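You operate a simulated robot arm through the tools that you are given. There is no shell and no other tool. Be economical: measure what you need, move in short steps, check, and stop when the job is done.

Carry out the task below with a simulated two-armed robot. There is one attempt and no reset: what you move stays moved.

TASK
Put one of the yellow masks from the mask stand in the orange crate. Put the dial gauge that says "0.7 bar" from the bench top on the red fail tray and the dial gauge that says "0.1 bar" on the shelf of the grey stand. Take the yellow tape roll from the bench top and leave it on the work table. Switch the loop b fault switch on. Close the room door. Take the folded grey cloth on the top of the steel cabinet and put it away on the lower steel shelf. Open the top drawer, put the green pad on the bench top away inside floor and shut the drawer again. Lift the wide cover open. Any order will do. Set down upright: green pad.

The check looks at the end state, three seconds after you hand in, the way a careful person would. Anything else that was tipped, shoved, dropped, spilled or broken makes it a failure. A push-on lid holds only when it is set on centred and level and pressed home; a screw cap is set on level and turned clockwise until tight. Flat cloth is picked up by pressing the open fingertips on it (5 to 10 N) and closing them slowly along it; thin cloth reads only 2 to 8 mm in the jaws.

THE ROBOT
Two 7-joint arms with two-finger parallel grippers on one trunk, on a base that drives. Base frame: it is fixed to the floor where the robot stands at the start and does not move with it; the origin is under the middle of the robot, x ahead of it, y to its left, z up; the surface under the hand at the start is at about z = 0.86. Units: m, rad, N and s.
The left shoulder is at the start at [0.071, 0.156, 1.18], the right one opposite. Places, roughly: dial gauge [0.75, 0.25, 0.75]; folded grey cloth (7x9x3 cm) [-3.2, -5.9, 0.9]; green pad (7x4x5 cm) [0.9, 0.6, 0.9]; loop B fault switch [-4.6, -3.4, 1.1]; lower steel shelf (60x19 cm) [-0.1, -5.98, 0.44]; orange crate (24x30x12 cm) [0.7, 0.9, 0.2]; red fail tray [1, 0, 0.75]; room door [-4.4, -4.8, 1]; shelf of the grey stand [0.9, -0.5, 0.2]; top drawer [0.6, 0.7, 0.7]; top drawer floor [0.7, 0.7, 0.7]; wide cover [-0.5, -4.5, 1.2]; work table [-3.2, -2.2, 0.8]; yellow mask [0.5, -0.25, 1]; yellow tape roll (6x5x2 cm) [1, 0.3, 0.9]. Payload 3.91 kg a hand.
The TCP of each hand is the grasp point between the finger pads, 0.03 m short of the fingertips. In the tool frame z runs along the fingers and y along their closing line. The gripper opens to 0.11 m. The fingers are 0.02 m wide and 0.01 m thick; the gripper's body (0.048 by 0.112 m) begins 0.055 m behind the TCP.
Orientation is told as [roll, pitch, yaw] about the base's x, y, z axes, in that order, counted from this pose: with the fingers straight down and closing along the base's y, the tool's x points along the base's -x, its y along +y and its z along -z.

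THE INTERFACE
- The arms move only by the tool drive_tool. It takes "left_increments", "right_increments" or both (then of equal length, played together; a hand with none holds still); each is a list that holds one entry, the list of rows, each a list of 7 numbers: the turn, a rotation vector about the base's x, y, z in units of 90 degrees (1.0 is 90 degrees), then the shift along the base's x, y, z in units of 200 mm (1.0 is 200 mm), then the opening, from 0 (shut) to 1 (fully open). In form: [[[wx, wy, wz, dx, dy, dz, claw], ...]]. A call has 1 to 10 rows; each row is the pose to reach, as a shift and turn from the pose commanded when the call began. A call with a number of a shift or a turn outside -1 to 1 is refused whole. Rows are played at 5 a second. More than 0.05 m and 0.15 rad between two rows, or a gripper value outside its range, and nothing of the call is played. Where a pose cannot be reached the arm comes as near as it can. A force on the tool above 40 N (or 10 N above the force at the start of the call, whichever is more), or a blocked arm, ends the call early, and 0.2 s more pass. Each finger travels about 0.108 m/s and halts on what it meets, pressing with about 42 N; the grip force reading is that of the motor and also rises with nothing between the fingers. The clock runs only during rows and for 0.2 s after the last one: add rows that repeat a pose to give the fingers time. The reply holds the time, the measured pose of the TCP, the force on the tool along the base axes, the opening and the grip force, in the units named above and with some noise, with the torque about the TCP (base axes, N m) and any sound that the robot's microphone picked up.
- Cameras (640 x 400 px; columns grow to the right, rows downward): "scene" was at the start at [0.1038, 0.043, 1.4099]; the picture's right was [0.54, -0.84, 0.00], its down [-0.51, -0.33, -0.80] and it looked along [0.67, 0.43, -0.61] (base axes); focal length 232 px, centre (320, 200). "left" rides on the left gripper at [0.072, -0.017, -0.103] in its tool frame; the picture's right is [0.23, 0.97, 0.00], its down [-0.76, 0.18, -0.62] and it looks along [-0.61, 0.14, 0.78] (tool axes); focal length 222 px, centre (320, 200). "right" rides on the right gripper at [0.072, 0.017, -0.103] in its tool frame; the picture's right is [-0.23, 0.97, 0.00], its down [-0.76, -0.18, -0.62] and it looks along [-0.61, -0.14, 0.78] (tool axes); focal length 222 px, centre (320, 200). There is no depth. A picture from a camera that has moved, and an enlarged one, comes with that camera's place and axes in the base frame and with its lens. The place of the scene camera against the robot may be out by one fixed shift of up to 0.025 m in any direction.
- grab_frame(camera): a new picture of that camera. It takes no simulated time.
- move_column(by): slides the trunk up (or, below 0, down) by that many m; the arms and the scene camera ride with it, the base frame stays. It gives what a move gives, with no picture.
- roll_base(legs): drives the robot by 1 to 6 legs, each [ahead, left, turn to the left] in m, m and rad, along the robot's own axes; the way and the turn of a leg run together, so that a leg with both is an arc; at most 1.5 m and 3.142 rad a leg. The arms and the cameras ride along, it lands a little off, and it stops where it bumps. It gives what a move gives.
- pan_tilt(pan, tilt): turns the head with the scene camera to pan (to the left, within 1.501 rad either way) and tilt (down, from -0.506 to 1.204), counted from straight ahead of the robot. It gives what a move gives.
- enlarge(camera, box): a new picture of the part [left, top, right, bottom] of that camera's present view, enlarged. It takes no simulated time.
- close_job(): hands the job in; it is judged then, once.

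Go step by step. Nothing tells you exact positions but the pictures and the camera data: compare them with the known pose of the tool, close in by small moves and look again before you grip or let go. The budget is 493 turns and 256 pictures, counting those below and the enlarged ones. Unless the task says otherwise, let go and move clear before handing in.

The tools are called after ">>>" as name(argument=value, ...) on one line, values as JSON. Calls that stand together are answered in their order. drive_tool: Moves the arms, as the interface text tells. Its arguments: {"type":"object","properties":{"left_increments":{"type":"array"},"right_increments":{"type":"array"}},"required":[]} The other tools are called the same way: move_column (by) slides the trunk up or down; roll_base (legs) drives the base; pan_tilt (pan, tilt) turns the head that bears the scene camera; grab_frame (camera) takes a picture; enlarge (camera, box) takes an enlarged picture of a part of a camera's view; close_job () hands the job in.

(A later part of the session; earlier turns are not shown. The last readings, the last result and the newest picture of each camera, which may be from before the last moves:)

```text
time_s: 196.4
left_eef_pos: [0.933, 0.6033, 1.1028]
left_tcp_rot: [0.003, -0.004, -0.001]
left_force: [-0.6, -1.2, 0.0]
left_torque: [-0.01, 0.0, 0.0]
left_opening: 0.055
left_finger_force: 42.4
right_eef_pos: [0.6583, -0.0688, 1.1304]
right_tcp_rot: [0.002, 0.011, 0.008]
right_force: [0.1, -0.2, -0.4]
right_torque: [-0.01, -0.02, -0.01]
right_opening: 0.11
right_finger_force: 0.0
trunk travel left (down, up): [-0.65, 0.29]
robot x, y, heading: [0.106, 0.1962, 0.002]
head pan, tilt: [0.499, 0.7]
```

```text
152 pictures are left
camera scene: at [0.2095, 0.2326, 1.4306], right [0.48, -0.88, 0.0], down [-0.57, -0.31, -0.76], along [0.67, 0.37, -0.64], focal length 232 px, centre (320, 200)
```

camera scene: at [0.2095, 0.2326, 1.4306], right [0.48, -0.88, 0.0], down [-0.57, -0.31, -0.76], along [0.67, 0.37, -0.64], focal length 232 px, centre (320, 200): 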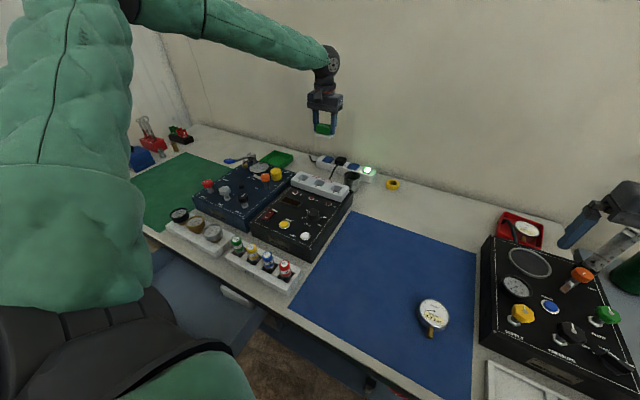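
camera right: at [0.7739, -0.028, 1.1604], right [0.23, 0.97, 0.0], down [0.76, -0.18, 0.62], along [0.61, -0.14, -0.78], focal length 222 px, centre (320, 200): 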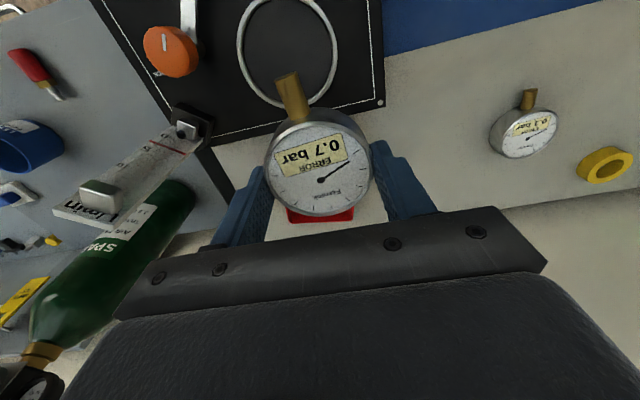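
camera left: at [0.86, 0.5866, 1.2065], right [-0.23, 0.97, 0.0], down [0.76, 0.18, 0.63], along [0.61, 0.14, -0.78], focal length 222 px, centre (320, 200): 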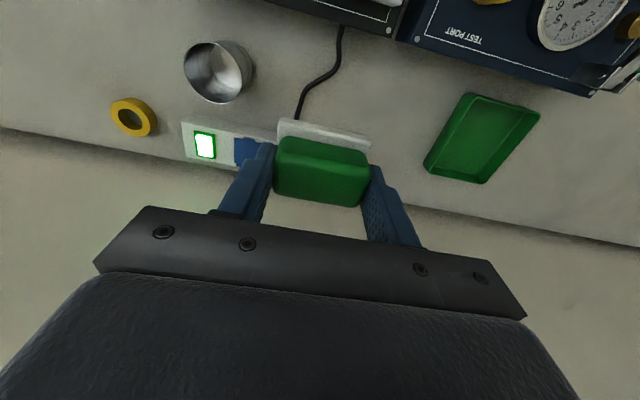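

Pad held cleanly. I'll retract and drive to face the open drawer.

>>> drive_tool(left_increments=[[[0, 0, 0, -0.2, -0.05, 0.1, 0.3], [0, 0, 0, -0.4, -0.1, 0.15, 0.3], [0, 0, 0, -0.6, -0.15, 0.2, 0.3], [0, 0, 0, -0.8, -0.2, 0.25, 0.3], [0, 0, 0, -1, -0.25, 0.25, 0.3]]])

>>> roll_base(legs=[[-0.45, 0, 0], [0, 0.28, 0]])

>>> pan_tilt(pan=0.1, tilt=0.85)

>>> grab_frame(camera="scene")

>>> grab_frame(camera="left")

```text
time_s: 197.7
left_eef_pos: [0.7322, 0.5528, 1.153]
left_tcp_rot: [0.003, -0.005, -0.003]
left_force: [-0.1, 0.1, -1.3]
left_torque: [0.01, -0.04, -0.01]
left_opening: 0.0553
left_finger_force: 41.5
right_eef_pos: [0.6577, -0.0684, 1.1314]
right_tcp_rot: [0.0, 0.011, 0.007]
right_force: [0.3, -0.4, 0.8]
right_torque: [0.01, -0.01, -0.01]
right_opening: 0.1099
right_finger_force: 0.2
trunk travel left (down, up): [-0.65, 0.29]
robot x, y, heading: [0.1027, 0.1955, 0.001]
head pan, tilt: [0.499, 0.7]
```

```text
time_s: 201.9
left_eef_pos: [0.2843, 0.834, 1.1528]
left_tcp_rot: [0.004, -0.004, -0.004]
left_force: [0.6, 0.5, 0.0]
left_torque: [0.0, -0.02, -0.03]
left_opening: 0.0551
left_finger_force: 42.4
right_eef_pos: [0.2087, 0.2112, 1.1308]
right_tcp_rot: [0.001, 0.01, 0.006]
right_force: [-0.2, -0.5, 0.3]
right_torque: [-0.03, -0.02, 0.01]
right_opening: 0.1098
right_finger_force: 0.1
trunk travel left (down, up): [-0.65, 0.29]
robot x, y, heading: [-0.3414, 0.4768, 0.0]
head pan, tilt: [0.499, 0.7]
```

```text
time_s: 202.8
left_eef_pos: [0.2856, 0.8327, 1.1524]
left_tcp_rot: [0.002, -0.003, -0.004]
left_force: [0.4, 0.1, -0.4]
left_torque: [0.0, 0.01, 0.0]
left_opening: 0.0552
left_finger_force: 42.4
right_eef_pos: [0.2105, 0.2106, 1.1299]
right_tcp_rot: [0.003, 0.01, 0.005]
right_force: [-0.2, -0.4, -0.3]
right_torque: [0.04, 0.01, -0.03]
right_opening: 0.1096
right_finger_force: 0.0
trunk travel left (down, up): [-0.65, 0.29]
robot x, y, heading: [-0.3432, 0.4787, -0.001]
head pan, tilt: [0.099, 0.85]
```

```text
151 pictures are left
camera scene: at [-0.2351, 0.4804, 1.4184], right [0.1, -0.99, 0.0], down [-0.75, -0.07, -0.66], along [0.66, 0.07, -0.75], focal length 232 px, centre (320, 200)
```

scene: 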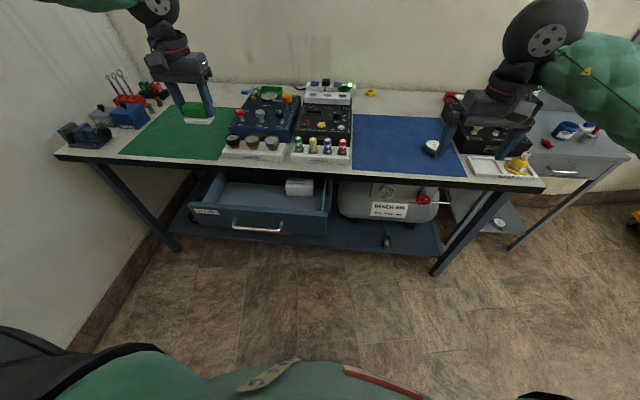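

```text
150 pictures are left
camera left: at [0.2125, 0.8162, 1.2555], right [-0.22, 0.97, 0.0], down [0.76, 0.17, 0.63], along [0.61, 0.14, -0.78], focal length 222 px, centre (320, 200)
```

left: 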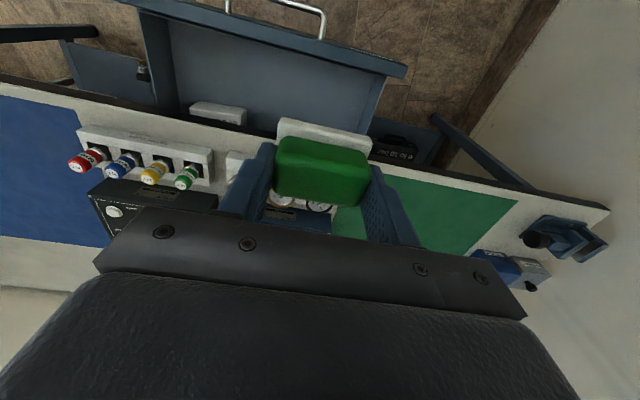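

The drawer interior at x≈0.25–0.38 is free left of the white box. I'll lower the pad at [0.315, 0.80].

>>> drive_tool(left_increments=[[[0, 0, 0, 0.1, -0.1, -0.1, 0.3], [0, 0, 0, 0.15, -0.16, -0.3, 0.3], [0, 0, 0, 0.15, -0.16, -0.5, 0.3], [0, 0, 0, 0.15, -0.16, -0.7, 0.3], [0, 0, 0, 0.15, -0.16, -0.9, 0.3], [0, 0, 0, 0.15, -0.16, -1, 0.3], [0, 0, 0, 0.15, -0.16, -1, 0.3]]])

>>> grab_frame(camera="left")

>>> enlarge(camera="scene", box=[160, 100, 360, 250])

```text
time_s: 204.4
left_eef_pos: [0.3144, 0.8002, 0.9524]
left_tcp_rot: [0.004, -0.004, -0.003]
left_force: [0.5, -0.5, 0.0]
left_torque: [-0.03, -0.03, -0.01]
left_opening: 0.0553
left_finger_force: 42.3
right_eef_pos: [0.2093, 0.2108, 1.1302]
right_tcp_rot: [0.002, 0.01, 0.004]
right_force: [0.7, 0.4, 0.2]
right_torque: [-0.01, 0.03, 0.0]
right_opening: 0.1102
right_finger_force: 0.0
trunk travel left (down, up): [-0.65, 0.29]
robot x, y, heading: [-0.3428, 0.4765, -0.0]
head pan, tilt: [0.099, 0.85]
```

```text
149 pictures are left
camera left: at [0.242, 0.7841, 1.0562], right [-0.22, 0.97, 0.0], down [0.76, 0.17, 0.63], along [0.61, 0.14, -0.78], focal length 222 px, centre (320, 200)
```

left: 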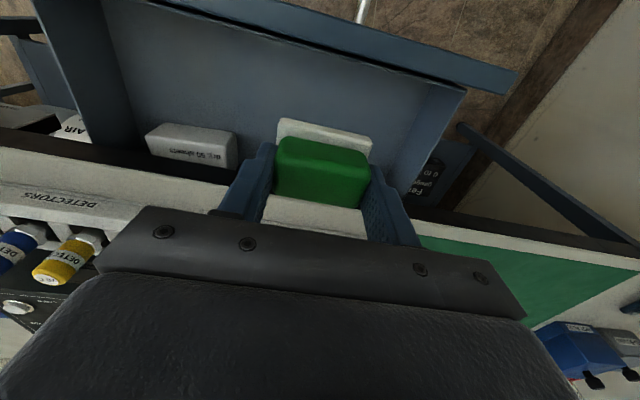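

```text
2.67 times, centred on (260, 175) of scene
camera zoom: at [-0.2354, 0.4807, 1.4184], right [0.1, -1.0, 0.0], down [-0.75, -0.07, -0.66], along [0.66, 0.07, -0.75], focal length 618 px, centre (480, 267)
```

zoom: 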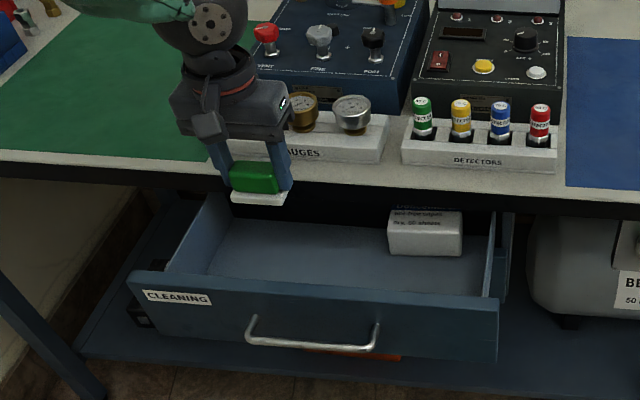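

>>> drive_tool(left_increments=[[[0, 0, 0, 0.03, -0.1, -0.2, 0.3], [0, 0, 0, 0.03, -0.2, -0.4, 0.3], [0, 0, 0, 0.03, -0.2, -0.6, 0.3], [0, 0, 0, 0.03, -0.2, -0.8, 0.3], [0, 0, 0, 0.03, -0.2, -0.92, 0.3], [0, 0, 0, 0.03, -0.2, -0.92, 0.3]]])

>>> enlarge(camera="scene", box=[160, 100, 360, 250])

```text
time_s: 205.8
left_eef_pos: [0.3206, 0.761, 0.768]
left_tcp_rot: [0.004, -0.003, -0.004]
left_force: [-0.3, -1.3, -0.2]
left_torque: [-0.01, 0.02, 0.0]
left_opening: 0.0551
left_finger_force: 41.9
right_eef_pos: [0.2097, 0.2098, 1.1313]
right_tcp_rot: [0.0, 0.009, 0.006]
right_force: [0.1, -0.9, -0.2]
right_torque: [-0.01, 0.03, 0.0]
right_opening: 0.1098
right_finger_force: 0.0
trunk travel left (down, up): [-0.65, 0.29]
robot x, y, heading: [-0.3464, 0.4762, 0.002]
head pan, tilt: [0.099, 0.85]
```

```text
2.67 times, centred on (260, 175) of scene
camera zoom: at [-0.2352, 0.4806, 1.4183], right [0.1, -1.0, 0.0], down [-0.75, -0.07, -0.66], along [0.66, 0.07, -0.75], focal length 618 px, centre (480, 267)
```

zoom: 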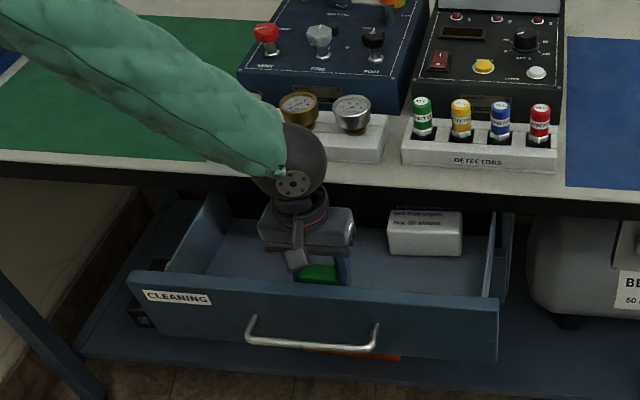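

>>> drive_tool(left_increments=[[[0, 0, 0, 0, 0, -0.04, 0.3], [0, 0, 0, 0, 0, -0.07, 0.3], [0, 0, 0, 0, 0, -0.1, 0.3], [0, 0, 0, 0, 0, -0.13, 0.3], [0, 0, 0, 0, 0, -0.16, 0.3], [0, 0, 0, 0, 0, -0.19, 0.3]]])

```text
time_s: 207.2
left_eef_pos: [0.3139, 0.7719, 0.7517]
left_tcp_rot: [0.005, -0.008, -0.004]
left_force: [2.1, -4.9, 17.1]
left_torque: [-0.57, 0.06, 0.06]
left_opening: 0.0551
left_finger_force: 41.9
left hand out of reach, approached as far as the arm can: row 2, 3, 4, 5, 6
right_eef_pos: [0.2086, 0.2107, 1.1304]
right_tcp_rot: [0.005, 0.011, 0.007]
right_force: [0.1, 0.2, -0.1]
right_torque: [-0.02, 0.0, -0.01]
right_opening: 0.1098
right_finger_force: 0.1
trunk travel left (down, up): [-0.65, 0.29]
robot x, y, heading: [-0.3425, 0.4796, 0.0]
head pan, tilt: [0.099, 0.85]
```

The pad touches the drawer floor. Release and rise.

>>> drive_tool(left_increments=[[[0, 0, 0, 0, 0, 0.008, 0.3], [0, 0, 0, 0, 0, 0.008, 0.55], [0, 0, 0, 0, 0, 0.008, 0.75], [0, 0, 0, 0, 0, 0.1, 0.75], [0, 0, 0, 0, 0, 0.3, 0.75], [0, 0, 0, 0, 0, 0.5, 0.75], [0, 0, 0, 0, 0, 0.7, 0.75], [0, 0, 0, 0, 0, 0.9, 0.75]]])

>>> grab_frame(camera="left")

>>> enlarge(camera="scene", box=[160, 100, 360, 250])

```text
time_s: 209.0
left_eef_pos: [0.3131, 0.7745, 0.9309]
left_tcp_rot: [0.003, -0.005, -0.004]
left_force: [0.0, -0.2, 1.0]
left_torque: [0.02, -0.02, 0.01]
left_opening: 0.0824
left_finger_force: 0.0
right_eef_pos: [0.2088, 0.2096, 1.1297]
right_tcp_rot: [0.004, 0.01, 0.004]
right_force: [-0.6, 0.1, 0.8]
right_torque: [0.0, -0.02, -0.02]
right_opening: 0.11
right_finger_force: 0.0
trunk travel left (down, up): [-0.65, 0.29]
robot x, y, heading: [-0.3448, 0.4789, -0.0]
head pan, tilt: [0.099, 0.85]
```

```text
146 pictures are left
camera left: at [0.2402, 0.756, 1.0348], right [-0.22, 0.97, 0.0], down [0.76, 0.17, 0.63], along [0.61, 0.14, -0.78], focal length 222 px, centre (320, 200)
```

left: 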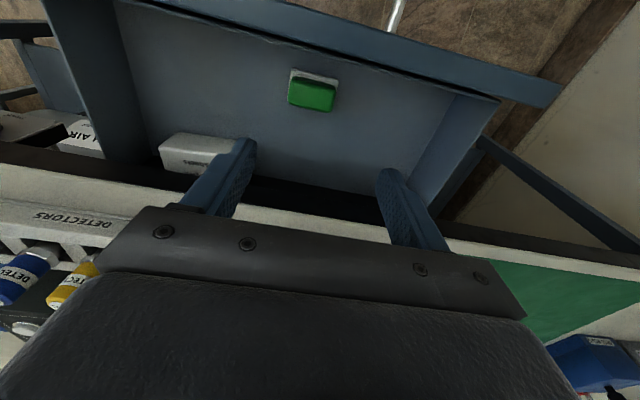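

```text
2.67 times, centred on (260, 175) of scene
camera zoom: at [-0.2363, 0.4804, 1.4184], right [0.1, -1.0, 0.0], down [-0.75, -0.07, -0.66], along [0.66, 0.07, -0.75], focal length 618 px, centre (480, 267)
```

zoom: 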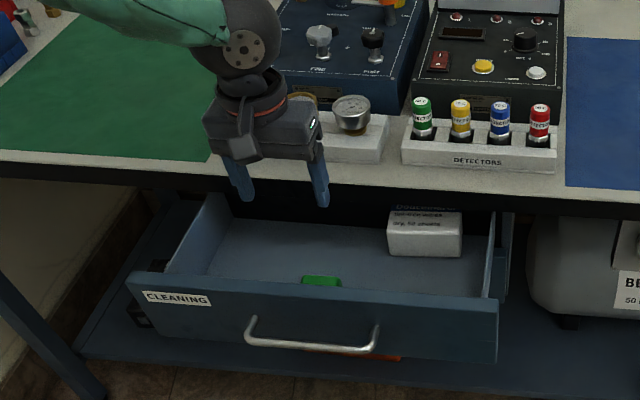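

The pad stands upright in the drawer. To shut it, I'll back off, pitch the hand forward with closed fingers, and push the drawer front below the handle.

>>> roll_base(legs=[[-0.25, 0, 0]])

>>> drive_tool(left_increments=[[[0, -0.09, 0, 0, 0, 0, 0.3], [0, -0.18, 0, 0, 0, 0, 0], [0, -0.27, 0, 0, 0, 0, 0], [0, -0.36, 0, 0, 0, 0, 0], [0, -0.45, 0, 0, 0, 0, 0], [0, -0.54, 0, 0, 0, 0, 0], [0, -0.63, 0, 0, 0, 0, 0], [0, -0.72, 0, 0, 0, 0, 0], [0, -0.8, 0, 0, -0.05, 0, 0], [0, -0.85, 0, 0, -0.1, 0, 0]]])

>>> move_column(by=-0.2)

>>> grab_frame(camera="left")

```text
time_s: 210.8
left_eef_pos: [0.0605, 0.7749, 0.9305]
left_tcp_rot: [0.003, -0.006, -0.001]
left_force: [-0.5, -0.9, -0.3]
left_torque: [-0.01, 0.0, 0.02]
left_opening: 0.0822
left_finger_force: 0.1
right_eef_pos: [-0.0429, 0.2107, 1.1312]
right_tcp_rot: [0.002, 0.012, 0.008]
right_force: [0.3, 0.6, 0.0]
right_torque: [0.02, -0.01, 0.0]
right_opening: 0.1102
right_finger_force: 0.1
trunk travel left (down, up): [-0.65, 0.29]
robot x, y, heading: [-0.5981, 0.4751, 0.003]
head pan, tilt: [0.099, 0.85]
```

```text
time_s: 213.0
left_eef_pos: [0.0613, 0.7539, 0.9295]
left_tcp_rot: [0.012, -1.34, -0.007]
left_force: [0.8, -0.3, -0.3]
left_torque: [0.02, 0.03, -0.02]
left_opening: 0.0001
left_finger_force: 37.7
right_eef_pos: [-0.0418, 0.2112, 1.1295]
right_tcp_rot: [0.005, 0.012, 0.007]
right_force: [-0.6, 1.1, 0.0]
right_torque: [0.03, 0.03, -0.01]
right_opening: 0.11
right_finger_force: 0.0
trunk travel left (down, up): [-0.65, 0.29]
robot x, y, heading: [-0.6004, 0.479, 0.0]
head pan, tilt: [0.099, 0.85]
```

```text
time_s: 215.2
left_eef_pos: [0.0615, 0.7529, 0.7299]
left_tcp_rot: [0.013, -1.339, -0.011]
left_force: [0.1, 0.5, -0.6]
left_torque: [0.03, -0.01, -0.01]
left_opening: 0.0002
left_finger_force: 37.4
right_eef_pos: [-0.0436, 0.2115, 0.9298]
right_tcp_rot: [0.0, 0.01, 0.008]
right_force: [0.0, -0.1, 0.2]
right_torque: [-0.02, 0.01, -0.01]
right_opening: 0.11
right_finger_force: 0.1
trunk travel left (down, up): [-0.45, 0.49]
robot x, y, heading: [-0.5934, 0.4783, 0.003]
head pan, tilt: [0.099, 0.85]
```

```text
144 pictures are left
camera left: at [-0.0553, 0.7364, 0.6842], right [-0.05, 0.97, -0.22], down [-0.43, 0.17, 0.88], along [0.9, 0.14, 0.41], focal length 222 px, centre (320, 200)
```

left: 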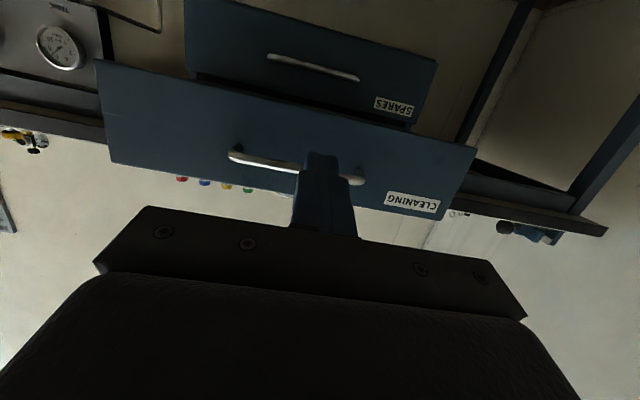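

>>> drive_tool(left_increments=[[[0, 0, 0, 0.15, 0, 0, 0], [0, 0, 0, 0.3, 0, 0, 0], [0, 0, 0, 0.45, 0, 0, 0], [0, 0, 0, 0.55, 0, 0, 0], [0, 0, 0, 0.63, 0, 0, 0], [0, 0, 0, 0.71, 0, 0, 0], [0, 0, 0, 0.79, 0, 0, 0], [0, 0, 0, 0.87, 0, 0, 0], [0, 0, 0, 0.95, 0, 0, 0]]])

>>> drive_tool(left_increments=[[[0, 0, 0, 0.08, 0, 0, 0], [0, 0, 0, 0.16, 0, 0, 0], [0, 0, 0, 0.24, 0, 0, 0], [0, 0, 0, 0.32, 0, 0, 0], [0, 0, 0, 0.4, 0, 0, 0], [0, 0, 0, 0.48, 0, 0, 0], [0, 0, 0, 0.56, 0, 0, 0], [0, 0, 0, 0.64, 0, 0, 0], [0, 0, 0, 0.72, 0, 0, 0], [0, 0, 0, 0.78, 0, 0, 0]]])

>>> grab_frame(camera="scene")

```text
time_s: 217.2
left_eef_pos: [0.2507, 0.7524, 0.7296]
left_tcp_rot: [0.013, -1.338, -0.01]
left_force: [-0.7, 0.6, 0.1]
left_torque: [0.01, 0.02, 0.0]
left_opening: 0.0
left_finger_force: 37.3
right_eef_pos: [-0.042, 0.2107, 0.9297]
right_tcp_rot: [0.002, 0.012, 0.008]
right_force: [0.6, 0.2, -0.7]
right_torque: [-0.01, 0.0, -0.04]
right_opening: 0.1099
right_finger_force: 0.1
trunk travel left (down, up): [-0.45, 0.49]
robot x, y, heading: [-0.5966, 0.4767, -0.0]
head pan, tilt: [0.099, 0.85]
```

```text
time_s: 219.0
left_eef_pos: [0.3522, 0.7669, 0.7489]
left_tcp_rot: [0.012, -1.324, -0.014]
left_force: [-1.3, -2.0, -9.0]
left_torque: [-0.05, 0.03, 0.0]
left_opening: 0.0
left_finger_force: 37.9
left hand out of reach, approached as far as the arm can: row 4, 5, 6, 7, 8, 9
right_eef_pos: [-0.0447, 0.2101, 0.9311]
right_tcp_rot: [0.001, 0.011, 0.005]
right_force: [0.4, 0.4, 0.6]
right_torque: [-0.01, -0.02, -0.03]
right_opening: 0.11
right_finger_force: 0.0
trunk travel left (down, up): [-0.45, 0.49]
robot x, y, heading: [-0.5976, 0.4777, -0.002]
head pan, tilt: [0.099, 0.85]
stopped in row 9 (left hand): the force on the tool passed its limit at 53 N (the readings are from after the stop); the commanded pose is now the measured one
```

```text
143 pictures are left
camera scene: at [-0.4878, 0.4808, 1.2187], right [0.1, -1.0, 0.0], down [-0.75, -0.07, -0.66], along [0.66, 0.06, -0.75], focal length 232 px, centre (320, 200)
```

scene: 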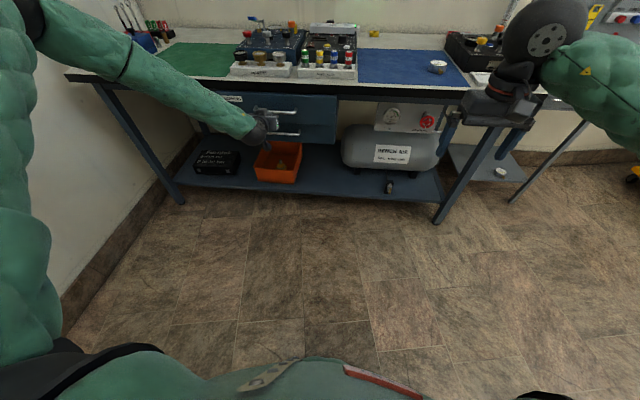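

>>> enlarge(camera="scene", box=[190, 70, 350, 170])

>>> grab_frame(camera="left")

```text
4.00 times, centred on (270, 120) of scene
camera zoom: at [-0.4878, 0.4808, 1.2187], right [0.1, -1.0, 0.0], down [-0.75, -0.07, -0.66], along [0.66, 0.06, -0.75], focal length 927 px, centre (520, 520)
```

zoom: 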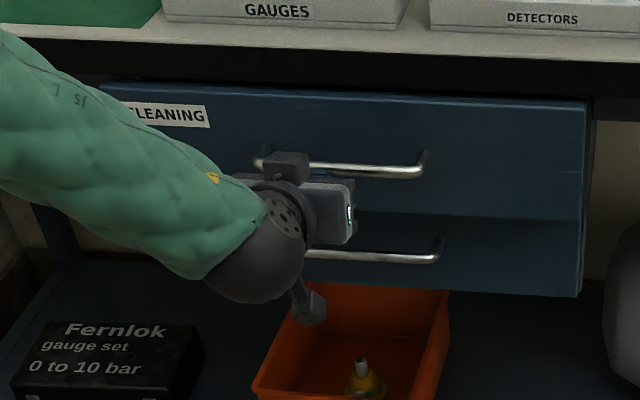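

```text
141 pictures are left
camera left: at [0.2338, 0.7508, 0.7041], right [-0.05, 0.97, -0.22], down [-0.42, 0.18, 0.89], along [0.91, 0.14, 0.4], focal length 222 px, centre (320, 200)
```

left: 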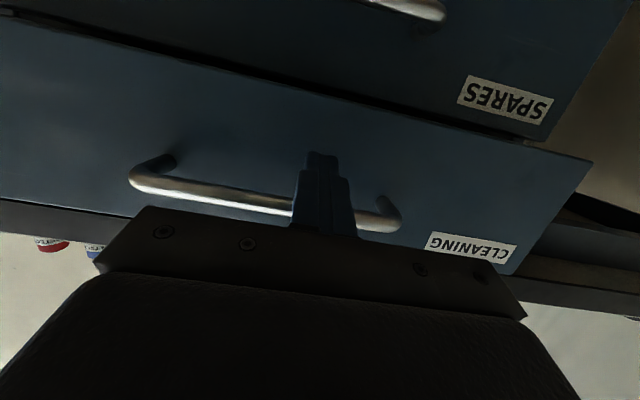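

About 5 cm remain. I'll lower the hand slightly and push with the base.

>>> drive_tool(left_increments=[[[0, 0, 0, -0.05, -0.05, -0.04, 0], [0, 0, 0, -0.05, -0.07, -0.1, 0], [0, 0, 0, -0.05, -0.07, -0.1, 0]]])

>>> roll_base(legs=[[0.04, 0, 0]])

>>> enlarge(camera="scene", box=[190, 70, 350, 170])

```text
time_s: 219.8
left_eef_pos: [0.3335, 0.7614, 0.7431]
left_tcp_rot: [0.012, -1.326, -0.017]
left_force: [0.5, -0.4, 0.0]
left_torque: [-0.01, 0.01, 0.0]
left_opening: 0.0
left_finger_force: 37.7
left hand out of reach, approached as far as the arm can: row 1, 2, 3
right_eef_pos: [-0.0437, 0.2084, 0.93]
right_tcp_rot: [0.002, 0.012, 0.007]
right_force: [-0.4, -0.3, 0.0]
right_torque: [-0.02, 0.03, -0.03]
right_opening: 0.11
right_finger_force: 0.1
trunk travel left (down, up): [-0.45, 0.49]
robot x, y, heading: [-0.596, 0.4781, -0.005]
head pan, tilt: [0.099, 0.85]
```

```text
time_s: 220.7
left_eef_pos: [0.3749, 0.7615, 0.741]
left_tcp_rot: [0.012, -1.324, -0.016]
left_force: [0.8, 0.2, -1.7]
left_torque: [0.02, -0.04, 0.05]
left_opening: 0.0
left_finger_force: 37.9
right_eef_pos: [-0.0021, 0.2099, 0.9292]
right_tcp_rot: [0.002, 0.014, 0.004]
right_force: [0.8, -0.1, -0.7]
right_torque: [0.0, 0.06, 0.01]
right_opening: 0.11
right_finger_force: 0.0
trunk travel left (down, up): [-0.45, 0.49]
robot x, y, heading: [-0.5545, 0.4781, -0.002]
head pan, tilt: [0.099, 0.85]
```

```text
4.00 times, centred on (270, 120) of scene
camera zoom: at [-0.4446, 0.4803, 1.218], right [0.1, -1.0, 0.0], down [-0.75, -0.07, -0.66], along [0.65, 0.06, -0.75], focal length 927 px, centre (520, 520)
```

zoom: 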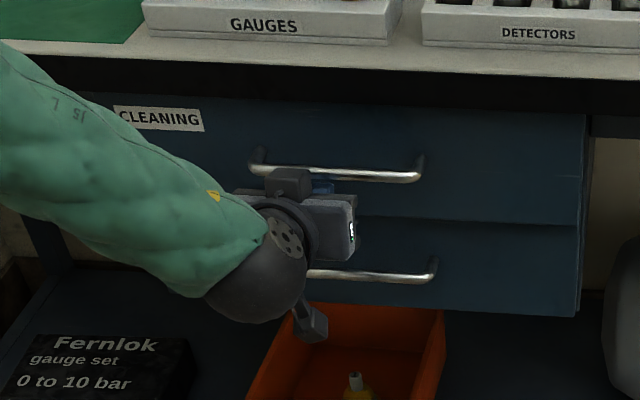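

>>> roll_base(legs=[[0.05, 0, 0]])

>>> grab_frame(camera="left")

>>> enlarge(camera="scene", box=[190, 70, 350, 170])

```text
time_s: 221.6
left_eef_pos: [0.404, 0.7615, 0.743]
left_tcp_rot: [0.001, -1.325, -0.003]
left_force: [-8.0, -0.6, 1.8]
left_torque: [0.0, -0.12, -0.02]
left_opening: 0.0001
left_finger_force: 37.9
right_eef_pos: [0.0328, 0.2126, 0.9299]
right_tcp_rot: [0.003, 0.012, 0.007]
right_force: [-0.1, 0.5, -0.3]
right_torque: [-0.04, -0.03, 0.02]
right_opening: 0.1098
right_finger_force: 0.1
trunk travel left (down, up): [-0.45, 0.49]
robot x, y, heading: [-0.5202, 0.4781, 0.001]
head pan, tilt: [0.099, 0.85]
stopped in leg 1: the force on the tool passed its limit at 562 N (the readings are from after the stop); the commanded pose is now the measured one
```

```text
139 pictures are left
camera left: at [0.2867, 0.7456, 0.6988], right [-0.05, 0.97, -0.22], down [-0.42, 0.18, 0.89], along [0.91, 0.14, 0.4], focal length 222 px, centre (320, 200)
```

left: 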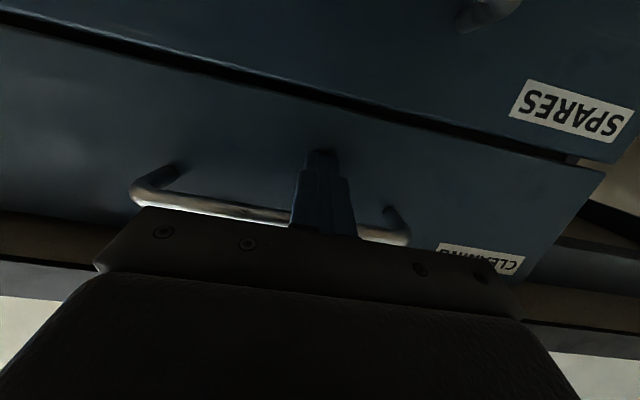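

```text
4.00 times, centred on (270, 120) of scene
camera zoom: at [-0.4124, 0.4807, 1.2183], right [0.1, -0.99, 0.0], down [-0.75, -0.08, -0.66], along [0.66, 0.07, -0.75], focal length 927 px, centre (520, 520)
```

zoom: 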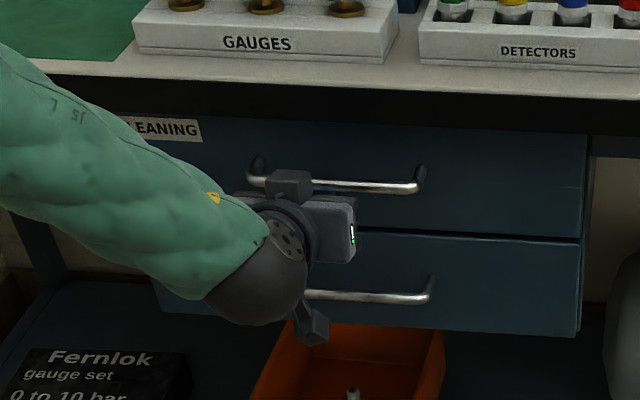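

The drawer is shut, flush with the lower one. Next the yellow tape roll: back off, raise the trunk, turn the hand down.

>>> roll_base(legs=[[-0.2, 0, 0]])

>>> move_column(by=0.24)

>>> drive_tool(left_increments=[[[0, 0.09, 0, 0, 0, 0.1, 0.3], [0, 0.18, 0, 0, 0, 0.2, 0.6], [0, 0.27, 0, 0, 0, 0.3, 0.9], [0, 0.36, 0, 0, 0, 0.4, 0.9], [0, 0.45, 0, 0, 0, 0.5, 0.9], [0, 0.54, 0, 0, 0, 0.6, 0.9], [0, 0.63, 0, 0, 0, 0.7, 0.9], [0, 0.72, 0, 0, 0, 0.7, 0.9], [0, 0.8, 0, 0, 0, 0.7, 0.9], [0, 0.843, 0, 0, 0, 0.7, 0.9]]])

>>> roll_base(legs=[[0, -0.38, 0], [0.84, 0, 0]])

>>> grab_frame(camera="left")

```text
time_s: 223.2
left_eef_pos: [0.2035, 0.7626, 0.7443]
left_tcp_rot: [0.002, -1.326, -0.007]
left_force: [0.1, 0.0, 0.7]
left_torque: [-0.01, -0.01, -0.04]
left_opening: 0.0
left_finger_force: 37.5
right_eef_pos: [-0.1674, 0.2115, 0.9301]
right_tcp_rot: [0.003, 0.01, 0.011]
right_force: [0.1, -0.7, -0.2]
right_torque: [-0.01, -0.02, 0.0]
right_opening: 0.1102
right_finger_force: 0.1
trunk travel left (down, up): [-0.45, 0.49]
robot x, y, heading: [-0.7198, 0.4778, 0.002]
head pan, tilt: [0.099, 0.85]
```

```text
time_s: 225.7
left_eef_pos: [0.2063, 0.7639, 0.9818]
left_tcp_rot: [0.003, -1.325, -0.007]
left_force: [-0.3, 0.4, 1.1]
left_torque: [0.01, -0.01, 0.03]
left_opening: 0.0002
left_finger_force: 37.8
right_eef_pos: [-0.1662, 0.2107, 1.17]
right_tcp_rot: [0.002, 0.013, 0.008]
right_force: [0.1, 0.4, -0.2]
right_torque: [0.02, -0.02, 0.0]
right_opening: 0.1099
right_finger_force: 0.0
trunk travel left (down, up): [-0.69, 0.25]
robot x, y, heading: [-0.7222, 0.4773, -0.003]
head pan, tilt: [0.099, 0.85]
```

```text
time_s: 227.9
left_eef_pos: [0.2041, 0.7636, 1.123]
left_tcp_rot: [-0.002, 0.003, -0.002]
left_force: [0.0, -1.3, -1.1]
left_torque: [0.0, -0.01, -0.01]
left_opening: 0.0992
left_finger_force: 0.1
right_eef_pos: [-0.1658, 0.2134, 1.1696]
right_tcp_rot: [0.001, 0.013, 0.009]
right_force: [0.8, 0.8, -0.3]
right_torque: [0.0, -0.03, -0.02]
right_opening: 0.1101
right_finger_force: 0.2
trunk travel left (down, up): [-0.69, 0.25]
robot x, y, heading: [-0.7226, 0.4785, 0.0]
head pan, tilt: [0.099, 0.85]
```

```text
time_s: 234.4
left_eef_pos: [1.0452, 0.3824, 1.1221]
left_tcp_rot: [-0.004, -0.003, 0.0]
left_force: [-0.5, -0.8, 0.0]
left_torque: [0.02, -0.03, 0.03]
left_opening: 0.099
left_finger_force: 0.1
right_eef_pos: [0.675, -0.1677, 1.1699]
right_tcp_rot: [0.0, 0.011, 0.009]
right_force: [0.3, -0.3, 0.0]
right_torque: [0.0, 0.02, -0.01]
right_opening: 0.1098
right_finger_force: 0.1
trunk travel left (down, up): [-0.69, 0.25]
robot x, y, heading: [0.1193, 0.0954, 0.002]
head pan, tilt: [0.099, 0.85]
```

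```text
137 pictures are left
camera left: at [0.9735, 0.3667, 1.2264], right [-0.23, 0.97, 0.0], down [0.76, 0.18, 0.62], along [0.61, 0.14, -0.78], focal length 222 px, centre (320, 200)
```

left: 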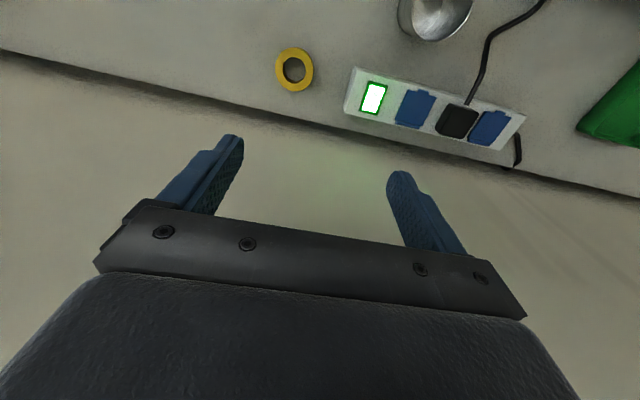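

Tape at [1.033, 0.342]. I'll go above and lower with an opening that clears the power strip.

>>> drive_tool(left_increments=[[[0, 0, 0, -0.06, -0.1, -0.1, 0.75], [0, 0, 0, -0.06, -0.2, -0.25, 0.75], [0, 0, 0, -0.06, -0.2, -0.45, 0.75], [0, 0, 0, -0.06, -0.2, -0.65, 0.75], [0, 0, 0, -0.06, -0.2, -0.85, 0.75], [0, 0, 0, -0.06, -0.2, -0.85, 0.75]]])

>>> grab_frame(camera="left")

```text
time_s: 235.8
left_eef_pos: [0.994, 0.3703, 0.9787]
left_tcp_rot: [-0.004, -0.002, 0.0]
left_force: [-0.7, 0.5, 0.4]
left_torque: [0.0, 0.0, 0.02]
left_opening: 0.0825
left_finger_force: 0.1
left hand out of reach, approached as far as the arm can: row 2, 3, 4, 5, 6
right_eef_pos: [0.6741, -0.1685, 1.17]
right_tcp_rot: [0.001, 0.012, 0.009]
right_force: [-0.2, -1.0, 0.3]
right_torque: [0.03, 0.01, 0.0]
right_opening: 0.1103
right_finger_force: 0.1
trunk travel left (down, up): [-0.69, 0.25]
robot x, y, heading: [0.1188, 0.0937, 0.004]
head pan, tilt: [0.099, 0.85]
```

```text
136 pictures are left
camera left: at [0.9218, 0.3534, 1.0827], right [-0.23, 0.97, 0.0], down [0.76, 0.18, 0.62], along [0.61, 0.14, -0.78], focal length 222 px, centre (320, 200)
```

left: 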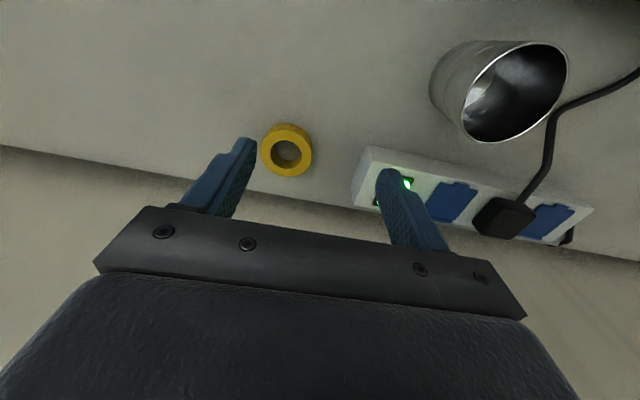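

Out of reach pointing straight down; I'll use a 30° forward pitch to gain reach.

>>> drive_tool(left_increments=[[[0, -0.09, 0, -0.1, -0.05, 0.05, 0.75], [0, -0.18, 0, -0.1, -0.1, 0.1, 0.75], [0, -0.27, 0, 0, -0.14, 0.1, 0.75], [0, -0.333, 0, 0.07, -0.14, 0, 0.75], [0, -0.333, 0, 0.13, -0.14, -0.1, 0.75], [0, -0.333, 0, 0.13, -0.14, -0.2, 0.75], [0, -0.333, 0, 0.13, -0.14, -0.2, 0.75]]])

>>> grab_frame(camera="left")

```text
time_s: 237.4
left_eef_pos: [1.0197, 0.3438, 0.9422]
left_tcp_rot: [-0.003, -0.527, 0.001]
left_force: [-0.5, -0.8, -0.1]
left_torque: [0.03, 0.0, -0.03]
left_opening: 0.0827
left_finger_force: 0.0
left hand out of reach, approached as far as the arm can: row 6, 7
right_eef_pos: [0.6752, -0.1691, 1.1702]
right_tcp_rot: [0.002, 0.013, 0.009]
right_force: [0.3, 0.0, -0.5]
right_torque: [0.04, -0.02, -0.04]
right_opening: 0.1099
right_finger_force: 0.0
trunk travel left (down, up): [-0.69, 0.25]
robot x, y, heading: [0.1159, 0.0969, 0.002]
head pan, tilt: [0.099, 0.85]
```

```text
135 pictures are left
camera left: at [0.904, 0.3268, 0.9961], right [-0.19, 0.97, -0.12], down [0.35, 0.18, 0.92], along [0.92, 0.14, -0.37], focal length 222 px, centre (320, 200)
```

left: 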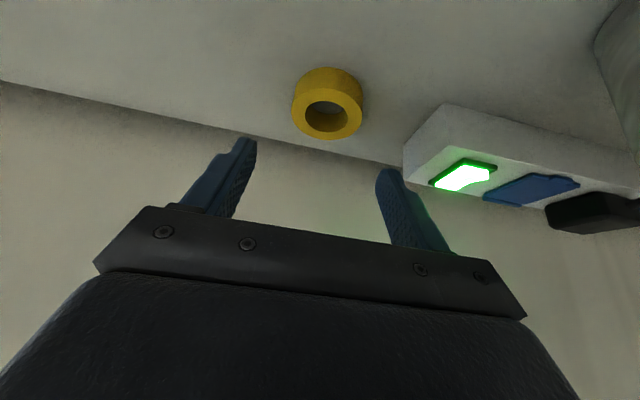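

Aligned; lower with the trunk.

>>> move_column(by=-0.046)

>>> grab_frame(camera="left")

```text
time_s: 238.3
left_eef_pos: [1.0169, 0.3432, 0.8966]
left_tcp_rot: [-0.004, -0.525, 0.001]
left_force: [0.0, 1.1, 0.3]
left_torque: [0.0, -0.04, 0.03]
left_opening: 0.0826
left_finger_force: 0.0
right_eef_pos: [0.6741, -0.1679, 1.1238]
right_tcp_rot: [0.002, 0.012, 0.009]
right_force: [0.2, -0.8, 0.3]
right_torque: [0.0, -0.04, 0.0]
right_opening: 0.1099
right_finger_force: 0.0
trunk travel left (down, up): [-0.644, 0.296]
robot x, y, heading: [0.1179, 0.0987, 0.004]
head pan, tilt: [0.099, 0.85]
```

```text
134 pictures are left
camera left: at [0.9038, 0.3271, 0.9508], right [-0.19, 0.97, -0.12], down [0.35, 0.18, 0.92], along [0.92, 0.14, -0.37], focal length 222 px, centre (320, 200)
```

left: 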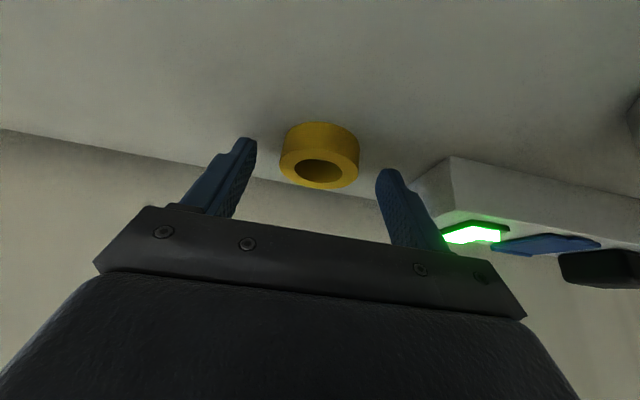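

>>> move_column(by=-0.003)

>>> drive_tool(left_increments=[[[0, 0, 0, 0, 0, 0, 0.5], [0, 0, 0, 0, 0, 0, 0.35], [0, 0, 0, 0, 0, 0, 0.35], [0, 0, 0, 0, 0, 0, 0.35]]])

>>> move_column(by=0.1)

>>> grab_frame(camera="left")

```text
time_s: 238.8
left_eef_pos: [1.0175, 0.3433, 0.8945]
left_tcp_rot: [-0.002, -0.526, 0.0]
left_force: [0.0, -1.0, 0.5]
left_torque: [0.03, -0.03, -0.04]
left_opening: 0.0823
left_finger_force: 0.0
right_eef_pos: [0.6752, -0.1682, 1.1199]
right_tcp_rot: [0.003, 0.013, 0.01]
right_force: [-0.5, 0.5, -0.6]
right_torque: [-0.05, 0.0, 0.03]
right_opening: 0.11
right_finger_force: 0.1
trunk travel left (down, up): [-0.641, 0.299]
robot x, y, heading: [0.1208, 0.0971, 0.003]
head pan, tilt: [0.099, 0.85]
```

```text
time_s: 239.8
left_eef_pos: [1.0169, 0.3433, 0.8932]
left_tcp_rot: [-0.003, -0.526, 0.0]
left_force: [-0.3, -0.7, -0.1]
left_torque: [-0.02, -0.02, -0.01]
left_opening: 0.0493
left_finger_force: 41.9
right_eef_pos: [0.6744, -0.1683, 1.1202]
right_tcp_rot: [0.003, 0.011, 0.008]
right_force: [0.4, -0.1, -1.2]
right_torque: [0.0, 0.04, 0.03]
right_opening: 0.1101
right_finger_force: 0.1
trunk travel left (down, up): [-0.641, 0.299]
robot x, y, heading: [0.1218, 0.0975, 0.007]
head pan, tilt: [0.099, 0.85]
```

```text
time_s: 241.1
left_eef_pos: [1.0185, 0.3436, 0.9931]
left_tcp_rot: [-0.003, -0.524, -0.002]
left_force: [0.7, -0.3, -1.6]
left_torque: [-0.03, 0.03, 0.01]
left_opening: 0.0497
left_finger_force: 42.1
right_eef_pos: [0.6748, -0.169, 1.2196]
right_tcp_rot: [0.001, 0.012, 0.009]
right_force: [0.7, 0.3, 0.0]
right_torque: [0.01, 0.01, 0.03]
right_opening: 0.1101
right_finger_force: 0.0
trunk travel left (down, up): [-0.741, 0.199]
robot x, y, heading: [0.1204, 0.0915, 0.0]
head pan, tilt: [0.099, 0.85]
```

```text
133 pictures are left
camera left: at [0.9044, 0.3271, 1.0466], right [-0.19, 0.97, -0.12], down [0.35, 0.18, 0.92], along [0.92, 0.14, -0.37], focal length 222 px, centre (320, 200)
```

left: 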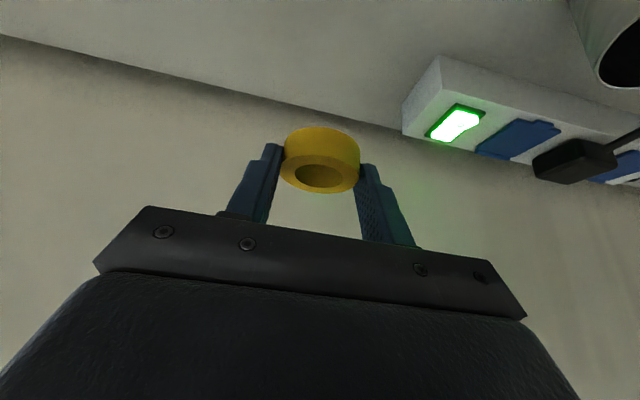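

Tape held. I'll retract the arm, back away, and look round the room for the work table.

>>> drive_tool(left_increments=[[[0, 0, 0, -0.2, 0, 0.1, 0.35], [0, 0, 0, -0.4, 0, 0.2, 0.35], [0, 0, 0, -0.6, 0, 0.3, 0.35], [0, 0, 0, -0.8, 0, 0.4, 0.35], [0, 0, 0, -1, 0, 0.5, 0.35]]])

>>> roll_base(legs=[[-0.6, 0, 0]])

>>> drive_tool(left_increments=[[[0, 0, 0, -0.2, 0, 0, 0.35], [0, 0, 0, -0.4, 0, 0, 0.35], [0, 0, 0, -0.6, 0, 0, 0.35], [0, 0, 0, -0.8, 0, 0, 0.35]]])

>>> pan_tilt(pan=0.0, tilt=0.55)

>>> grab_frame(camera="scene")

>>> roll_base(legs=[[0, 0, -1.57]])

>>> pan_tilt(pan=0.0, tilt=0.3)

>>> grab_frame(camera="scene")

```text
time_s: 242.3
left_eef_pos: [0.8181, 0.3441, 1.094]
left_tcp_rot: [-0.002, -0.525, 0.001]
left_force: [-0.8, -0.4, -0.6]
left_torque: [-0.01, 0.01, 0.01]
left_opening: 0.0497
left_finger_force: 42.0
right_eef_pos: [0.6742, -0.1691, 1.2214]
right_tcp_rot: [0.001, 0.012, 0.009]
right_force: [0.2, 0.0, -0.3]
right_torque: [0.02, 0.0, -0.02]
right_opening: 0.1099
right_finger_force: 0.1
trunk travel left (down, up): [-0.741, 0.199]
robot x, y, heading: [0.1222, 0.0954, -0.001]
head pan, tilt: [0.099, 0.85]
```

```text
time_s: 245.7
left_eef_pos: [0.2162, 0.3402, 1.093]
left_tcp_rot: [-0.003, -0.526, -0.001]
left_force: [0.4, 0.7, 0.1]
left_torque: [-0.01, 0.0, 0.05]
left_opening: 0.0494
left_finger_force: 41.6
right_eef_pos: [0.0728, -0.1699, 1.221]
right_tcp_rot: [0.002, 0.014, 0.009]
right_force: [-1.5, 0.4, -0.1]
right_torque: [0.02, 0.01, 0.01]
right_opening: 0.1102
right_finger_force: 0.1
trunk travel left (down, up): [-0.741, 0.199]
robot x, y, heading: [-0.4808, 0.0946, 0.006]
head pan, tilt: [0.099, 0.85]
```

```text
time_s: 246.7
left_eef_pos: [0.0755, 0.3418, 1.0916]
left_tcp_rot: [-0.005, -0.525, -0.001]
left_force: [0.8, -0.7, -0.4]
left_torque: [-0.03, 0.01, 0.01]
left_opening: 0.0494
left_finger_force: 42.2
left hand out of reach, approached as far as the arm can: row 4
right_eef_pos: [0.0708, -0.17, 1.2205]
right_tcp_rot: [0.003, 0.01, 0.009]
right_force: [0.0, -0.3, -0.4]
right_torque: [-0.02, -0.01, 0.01]
right_opening: 0.1101
right_finger_force: 0.1
trunk travel left (down, up): [-0.741, 0.199]
robot x, y, heading: [-0.4832, 0.0931, 0.002]
head pan, tilt: [0.099, 0.85]
```

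```text
time_s: 247.5
left_eef_pos: [0.0766, 0.3424, 1.0909]
left_tcp_rot: [-0.004, -0.524, 0.0]
left_force: [0.5, -0.2, -0.2]
left_torque: [0.02, 0.01, 0.01]
left_opening: 0.0494
left_finger_force: 41.9
right_eef_pos: [0.0721, -0.1711, 1.2209]
right_tcp_rot: [0.001, 0.012, 0.009]
right_force: [0.1, 0.1, 0.2]
right_torque: [0.0, 0.01, -0.05]
right_opening: 0.11
right_finger_force: 0.0
trunk travel left (down, up): [-0.741, 0.199]
robot x, y, heading: [-0.4816, 0.0918, 0.004]
head pan, tilt: [0.0, 0.55]
```

```text
132 pictures are left
camera scene: at [-0.3612, 0.0901, 1.5347], right [0.0, -1.0, 0.0], down [-0.52, 0.0, -0.85], along [0.85, 0.0, -0.52], focal length 232 px, centre (320, 200)
```

scene: 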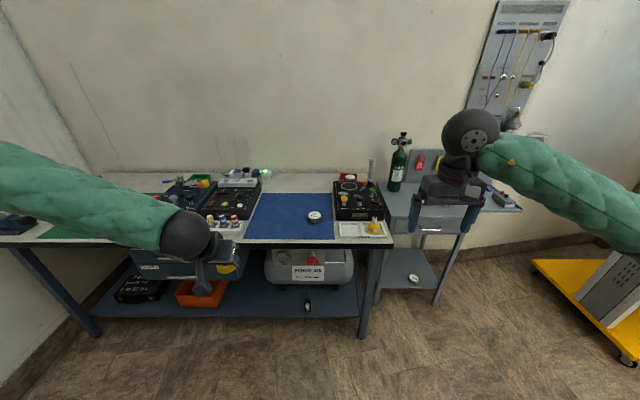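

```text
time_s: 251.7
left_eef_pos: [-0.2333, -0.4618, 1.0908]
left_tcp_rot: [-0.004, -0.523, -1.566]
left_force: [-0.2, 1.2, -1.1]
left_torque: [0.01, -0.01, 0.0]
left_opening: 0.049
left_finger_force: 42.2
right_eef_pos: [-0.7439, -0.4616, 1.2209]
right_tcp_rot: [0.002, 0.012, -1.556]
right_force: [0.4, -0.2, -0.2]
right_torque: [0.01, 0.0, 0.01]
right_opening: 0.1098
right_finger_force: 0.0
trunk travel left (down, up): [-0.741, 0.199]
robot x, y, heading: [-0.4879, 0.0963, -1.561]
head pan, tilt: [0.0, 0.55]
```

```text
time_s: 252.5
left_eef_pos: [-0.2321, -0.4626, 1.091]
left_tcp_rot: [-0.004, -0.524, -1.569]
left_force: [-0.6, 0.4, -0.9]
left_torque: [0.0, 0.0, 0.03]
left_opening: 0.0494
left_finger_force: 41.3
right_eef_pos: [-0.7442, -0.4617, 1.2213]
right_tcp_rot: [0.002, 0.014, -1.555]
right_force: [-0.2, -0.2, 0.4]
right_torque: [-0.02, -0.01, 0.02]
right_opening: 0.1102
right_finger_force: 0.1
trunk travel left (down, up): [-0.741, 0.199]
robot x, y, heading: [-0.4855, 0.0931, -1.56]
head pan, tilt: [0.0, 0.3]
```

```text
131 pictures are left
camera scene: at [-0.5005, -0.0546, 1.5576], right [-1.0, -0.01, 0.0], down [0.0, 0.3, -0.95], along [0.01, -0.95, -0.3], focal length 232 px, centre (320, 200)
```

scene: 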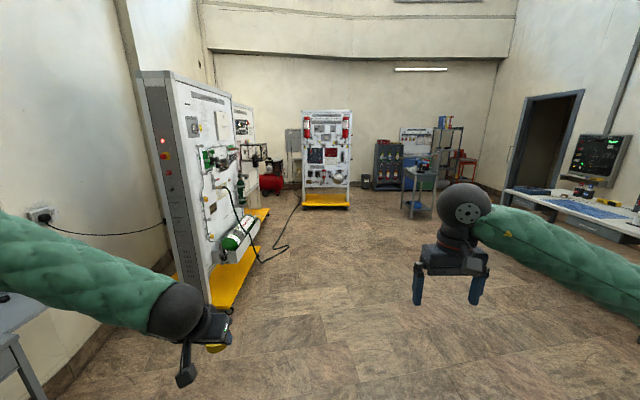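

The work table (blue mats, right) is as expected. Let me look toward it.

>>> pan_tilt(pan=-0.9, tilt=0.3)

>>> grab_frame(camera="scene")

```text
time_s: 253.7
left_eef_pos: [-0.2323, -0.4637, 1.0908]
left_tcp_rot: [-0.003, -0.525, -1.565]
left_force: [-0.4, 0.6, -0.7]
left_torque: [0.0, -0.01, -0.01]
left_opening: 0.0492
left_finger_force: 42.2
right_eef_pos: [-0.7437, -0.4613, 1.2209]
right_tcp_rot: [0.001, 0.013, -1.557]
right_force: [0.4, 0.2, 0.1]
right_torque: [0.01, 0.01, 0.0]
right_opening: 0.1099
right_finger_force: 0.0
trunk travel left (down, up): [-0.741, 0.199]
robot x, y, heading: [-0.4811, 0.0954, -1.562]
head pan, tilt: [-0.901, 0.3]
```

```text
130 pictures are left
camera scene: at [-0.5739, -0.0199, 1.5577], right [-0.63, 0.78, 0.0], down [0.23, 0.19, -0.96], along [-0.74, -0.6, -0.3], focal length 232 px, centre (320, 200)
```

scene: 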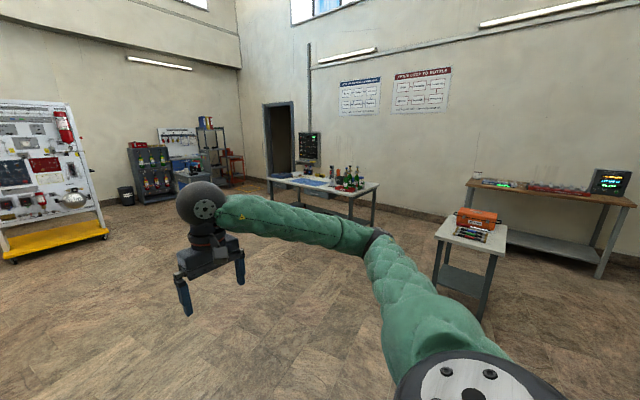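

>>> roll_base(legs=[[1.2, 0, 0], [1.0, 0, -1.0], [0, 0, -0.57]])

>>> pan_tilt(pan=0.0, tilt=0.4)

>>> grab_frame(camera="scene")

```text
time_s: 266.1
left_eef_pos: [-1.4761, -2.1869, 1.0906]
left_tcp_rot: [-0.002, -0.526, -3.132]
left_force: [-0.1, -0.1, -1.4]
left_torque: [0.01, -0.04, 0.04]
left_opening: 0.0483
left_finger_force: 42.2
right_eef_pos: [-1.476, -1.674, 1.2205]
right_tcp_rot: [0.002, 0.012, -3.122]
right_force: [-0.4, -0.9, -0.9]
right_torque: [-0.02, 0.03, 0.02]
right_opening: 0.11
right_finger_force: 0.2
trunk travel left (down, up): [-0.741, 0.199]
robot x, y, heading: [-0.9184, -1.9313, -3.124]
head pan, tilt: [-0.901, 0.3]
cut short: leg 2
```

```text
time_s: 267.3
left_eef_pos: [-1.4752, -2.1865, 1.0904]
left_tcp_rot: [-0.002, -0.524, -3.135]
left_force: [0.9, 0.1, -0.1]
left_torque: [-0.01, 0.0, 0.02]
left_opening: 0.0479
left_finger_force: 41.7
right_eef_pos: [-1.4745, -1.6734, 1.2201]
right_tcp_rot: [0.003, 0.011, -3.122]
right_force: [-0.1, 1.4, -0.3]
right_torque: [-0.03, -0.01, -0.01]
right_opening: 0.11
right_finger_force: 0.0
trunk travel left (down, up): [-0.741, 0.199]
robot x, y, heading: [-0.9181, -1.9329, -3.129]
head pan, tilt: [0.0, 0.4]
```

```text
129 pictures are left
camera scene: at [-1.0828, -1.9394, 1.5485], right [-0.01, 1.0, 0.0], down [0.39, 0.0, -0.92], along [-0.92, -0.01, -0.39], focal length 232 px, centre (320, 200)
```

scene: 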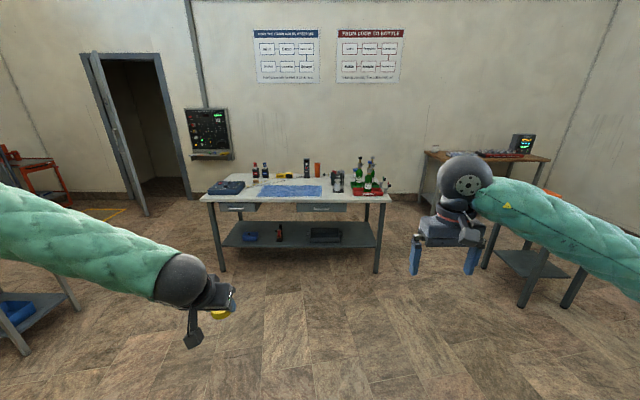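

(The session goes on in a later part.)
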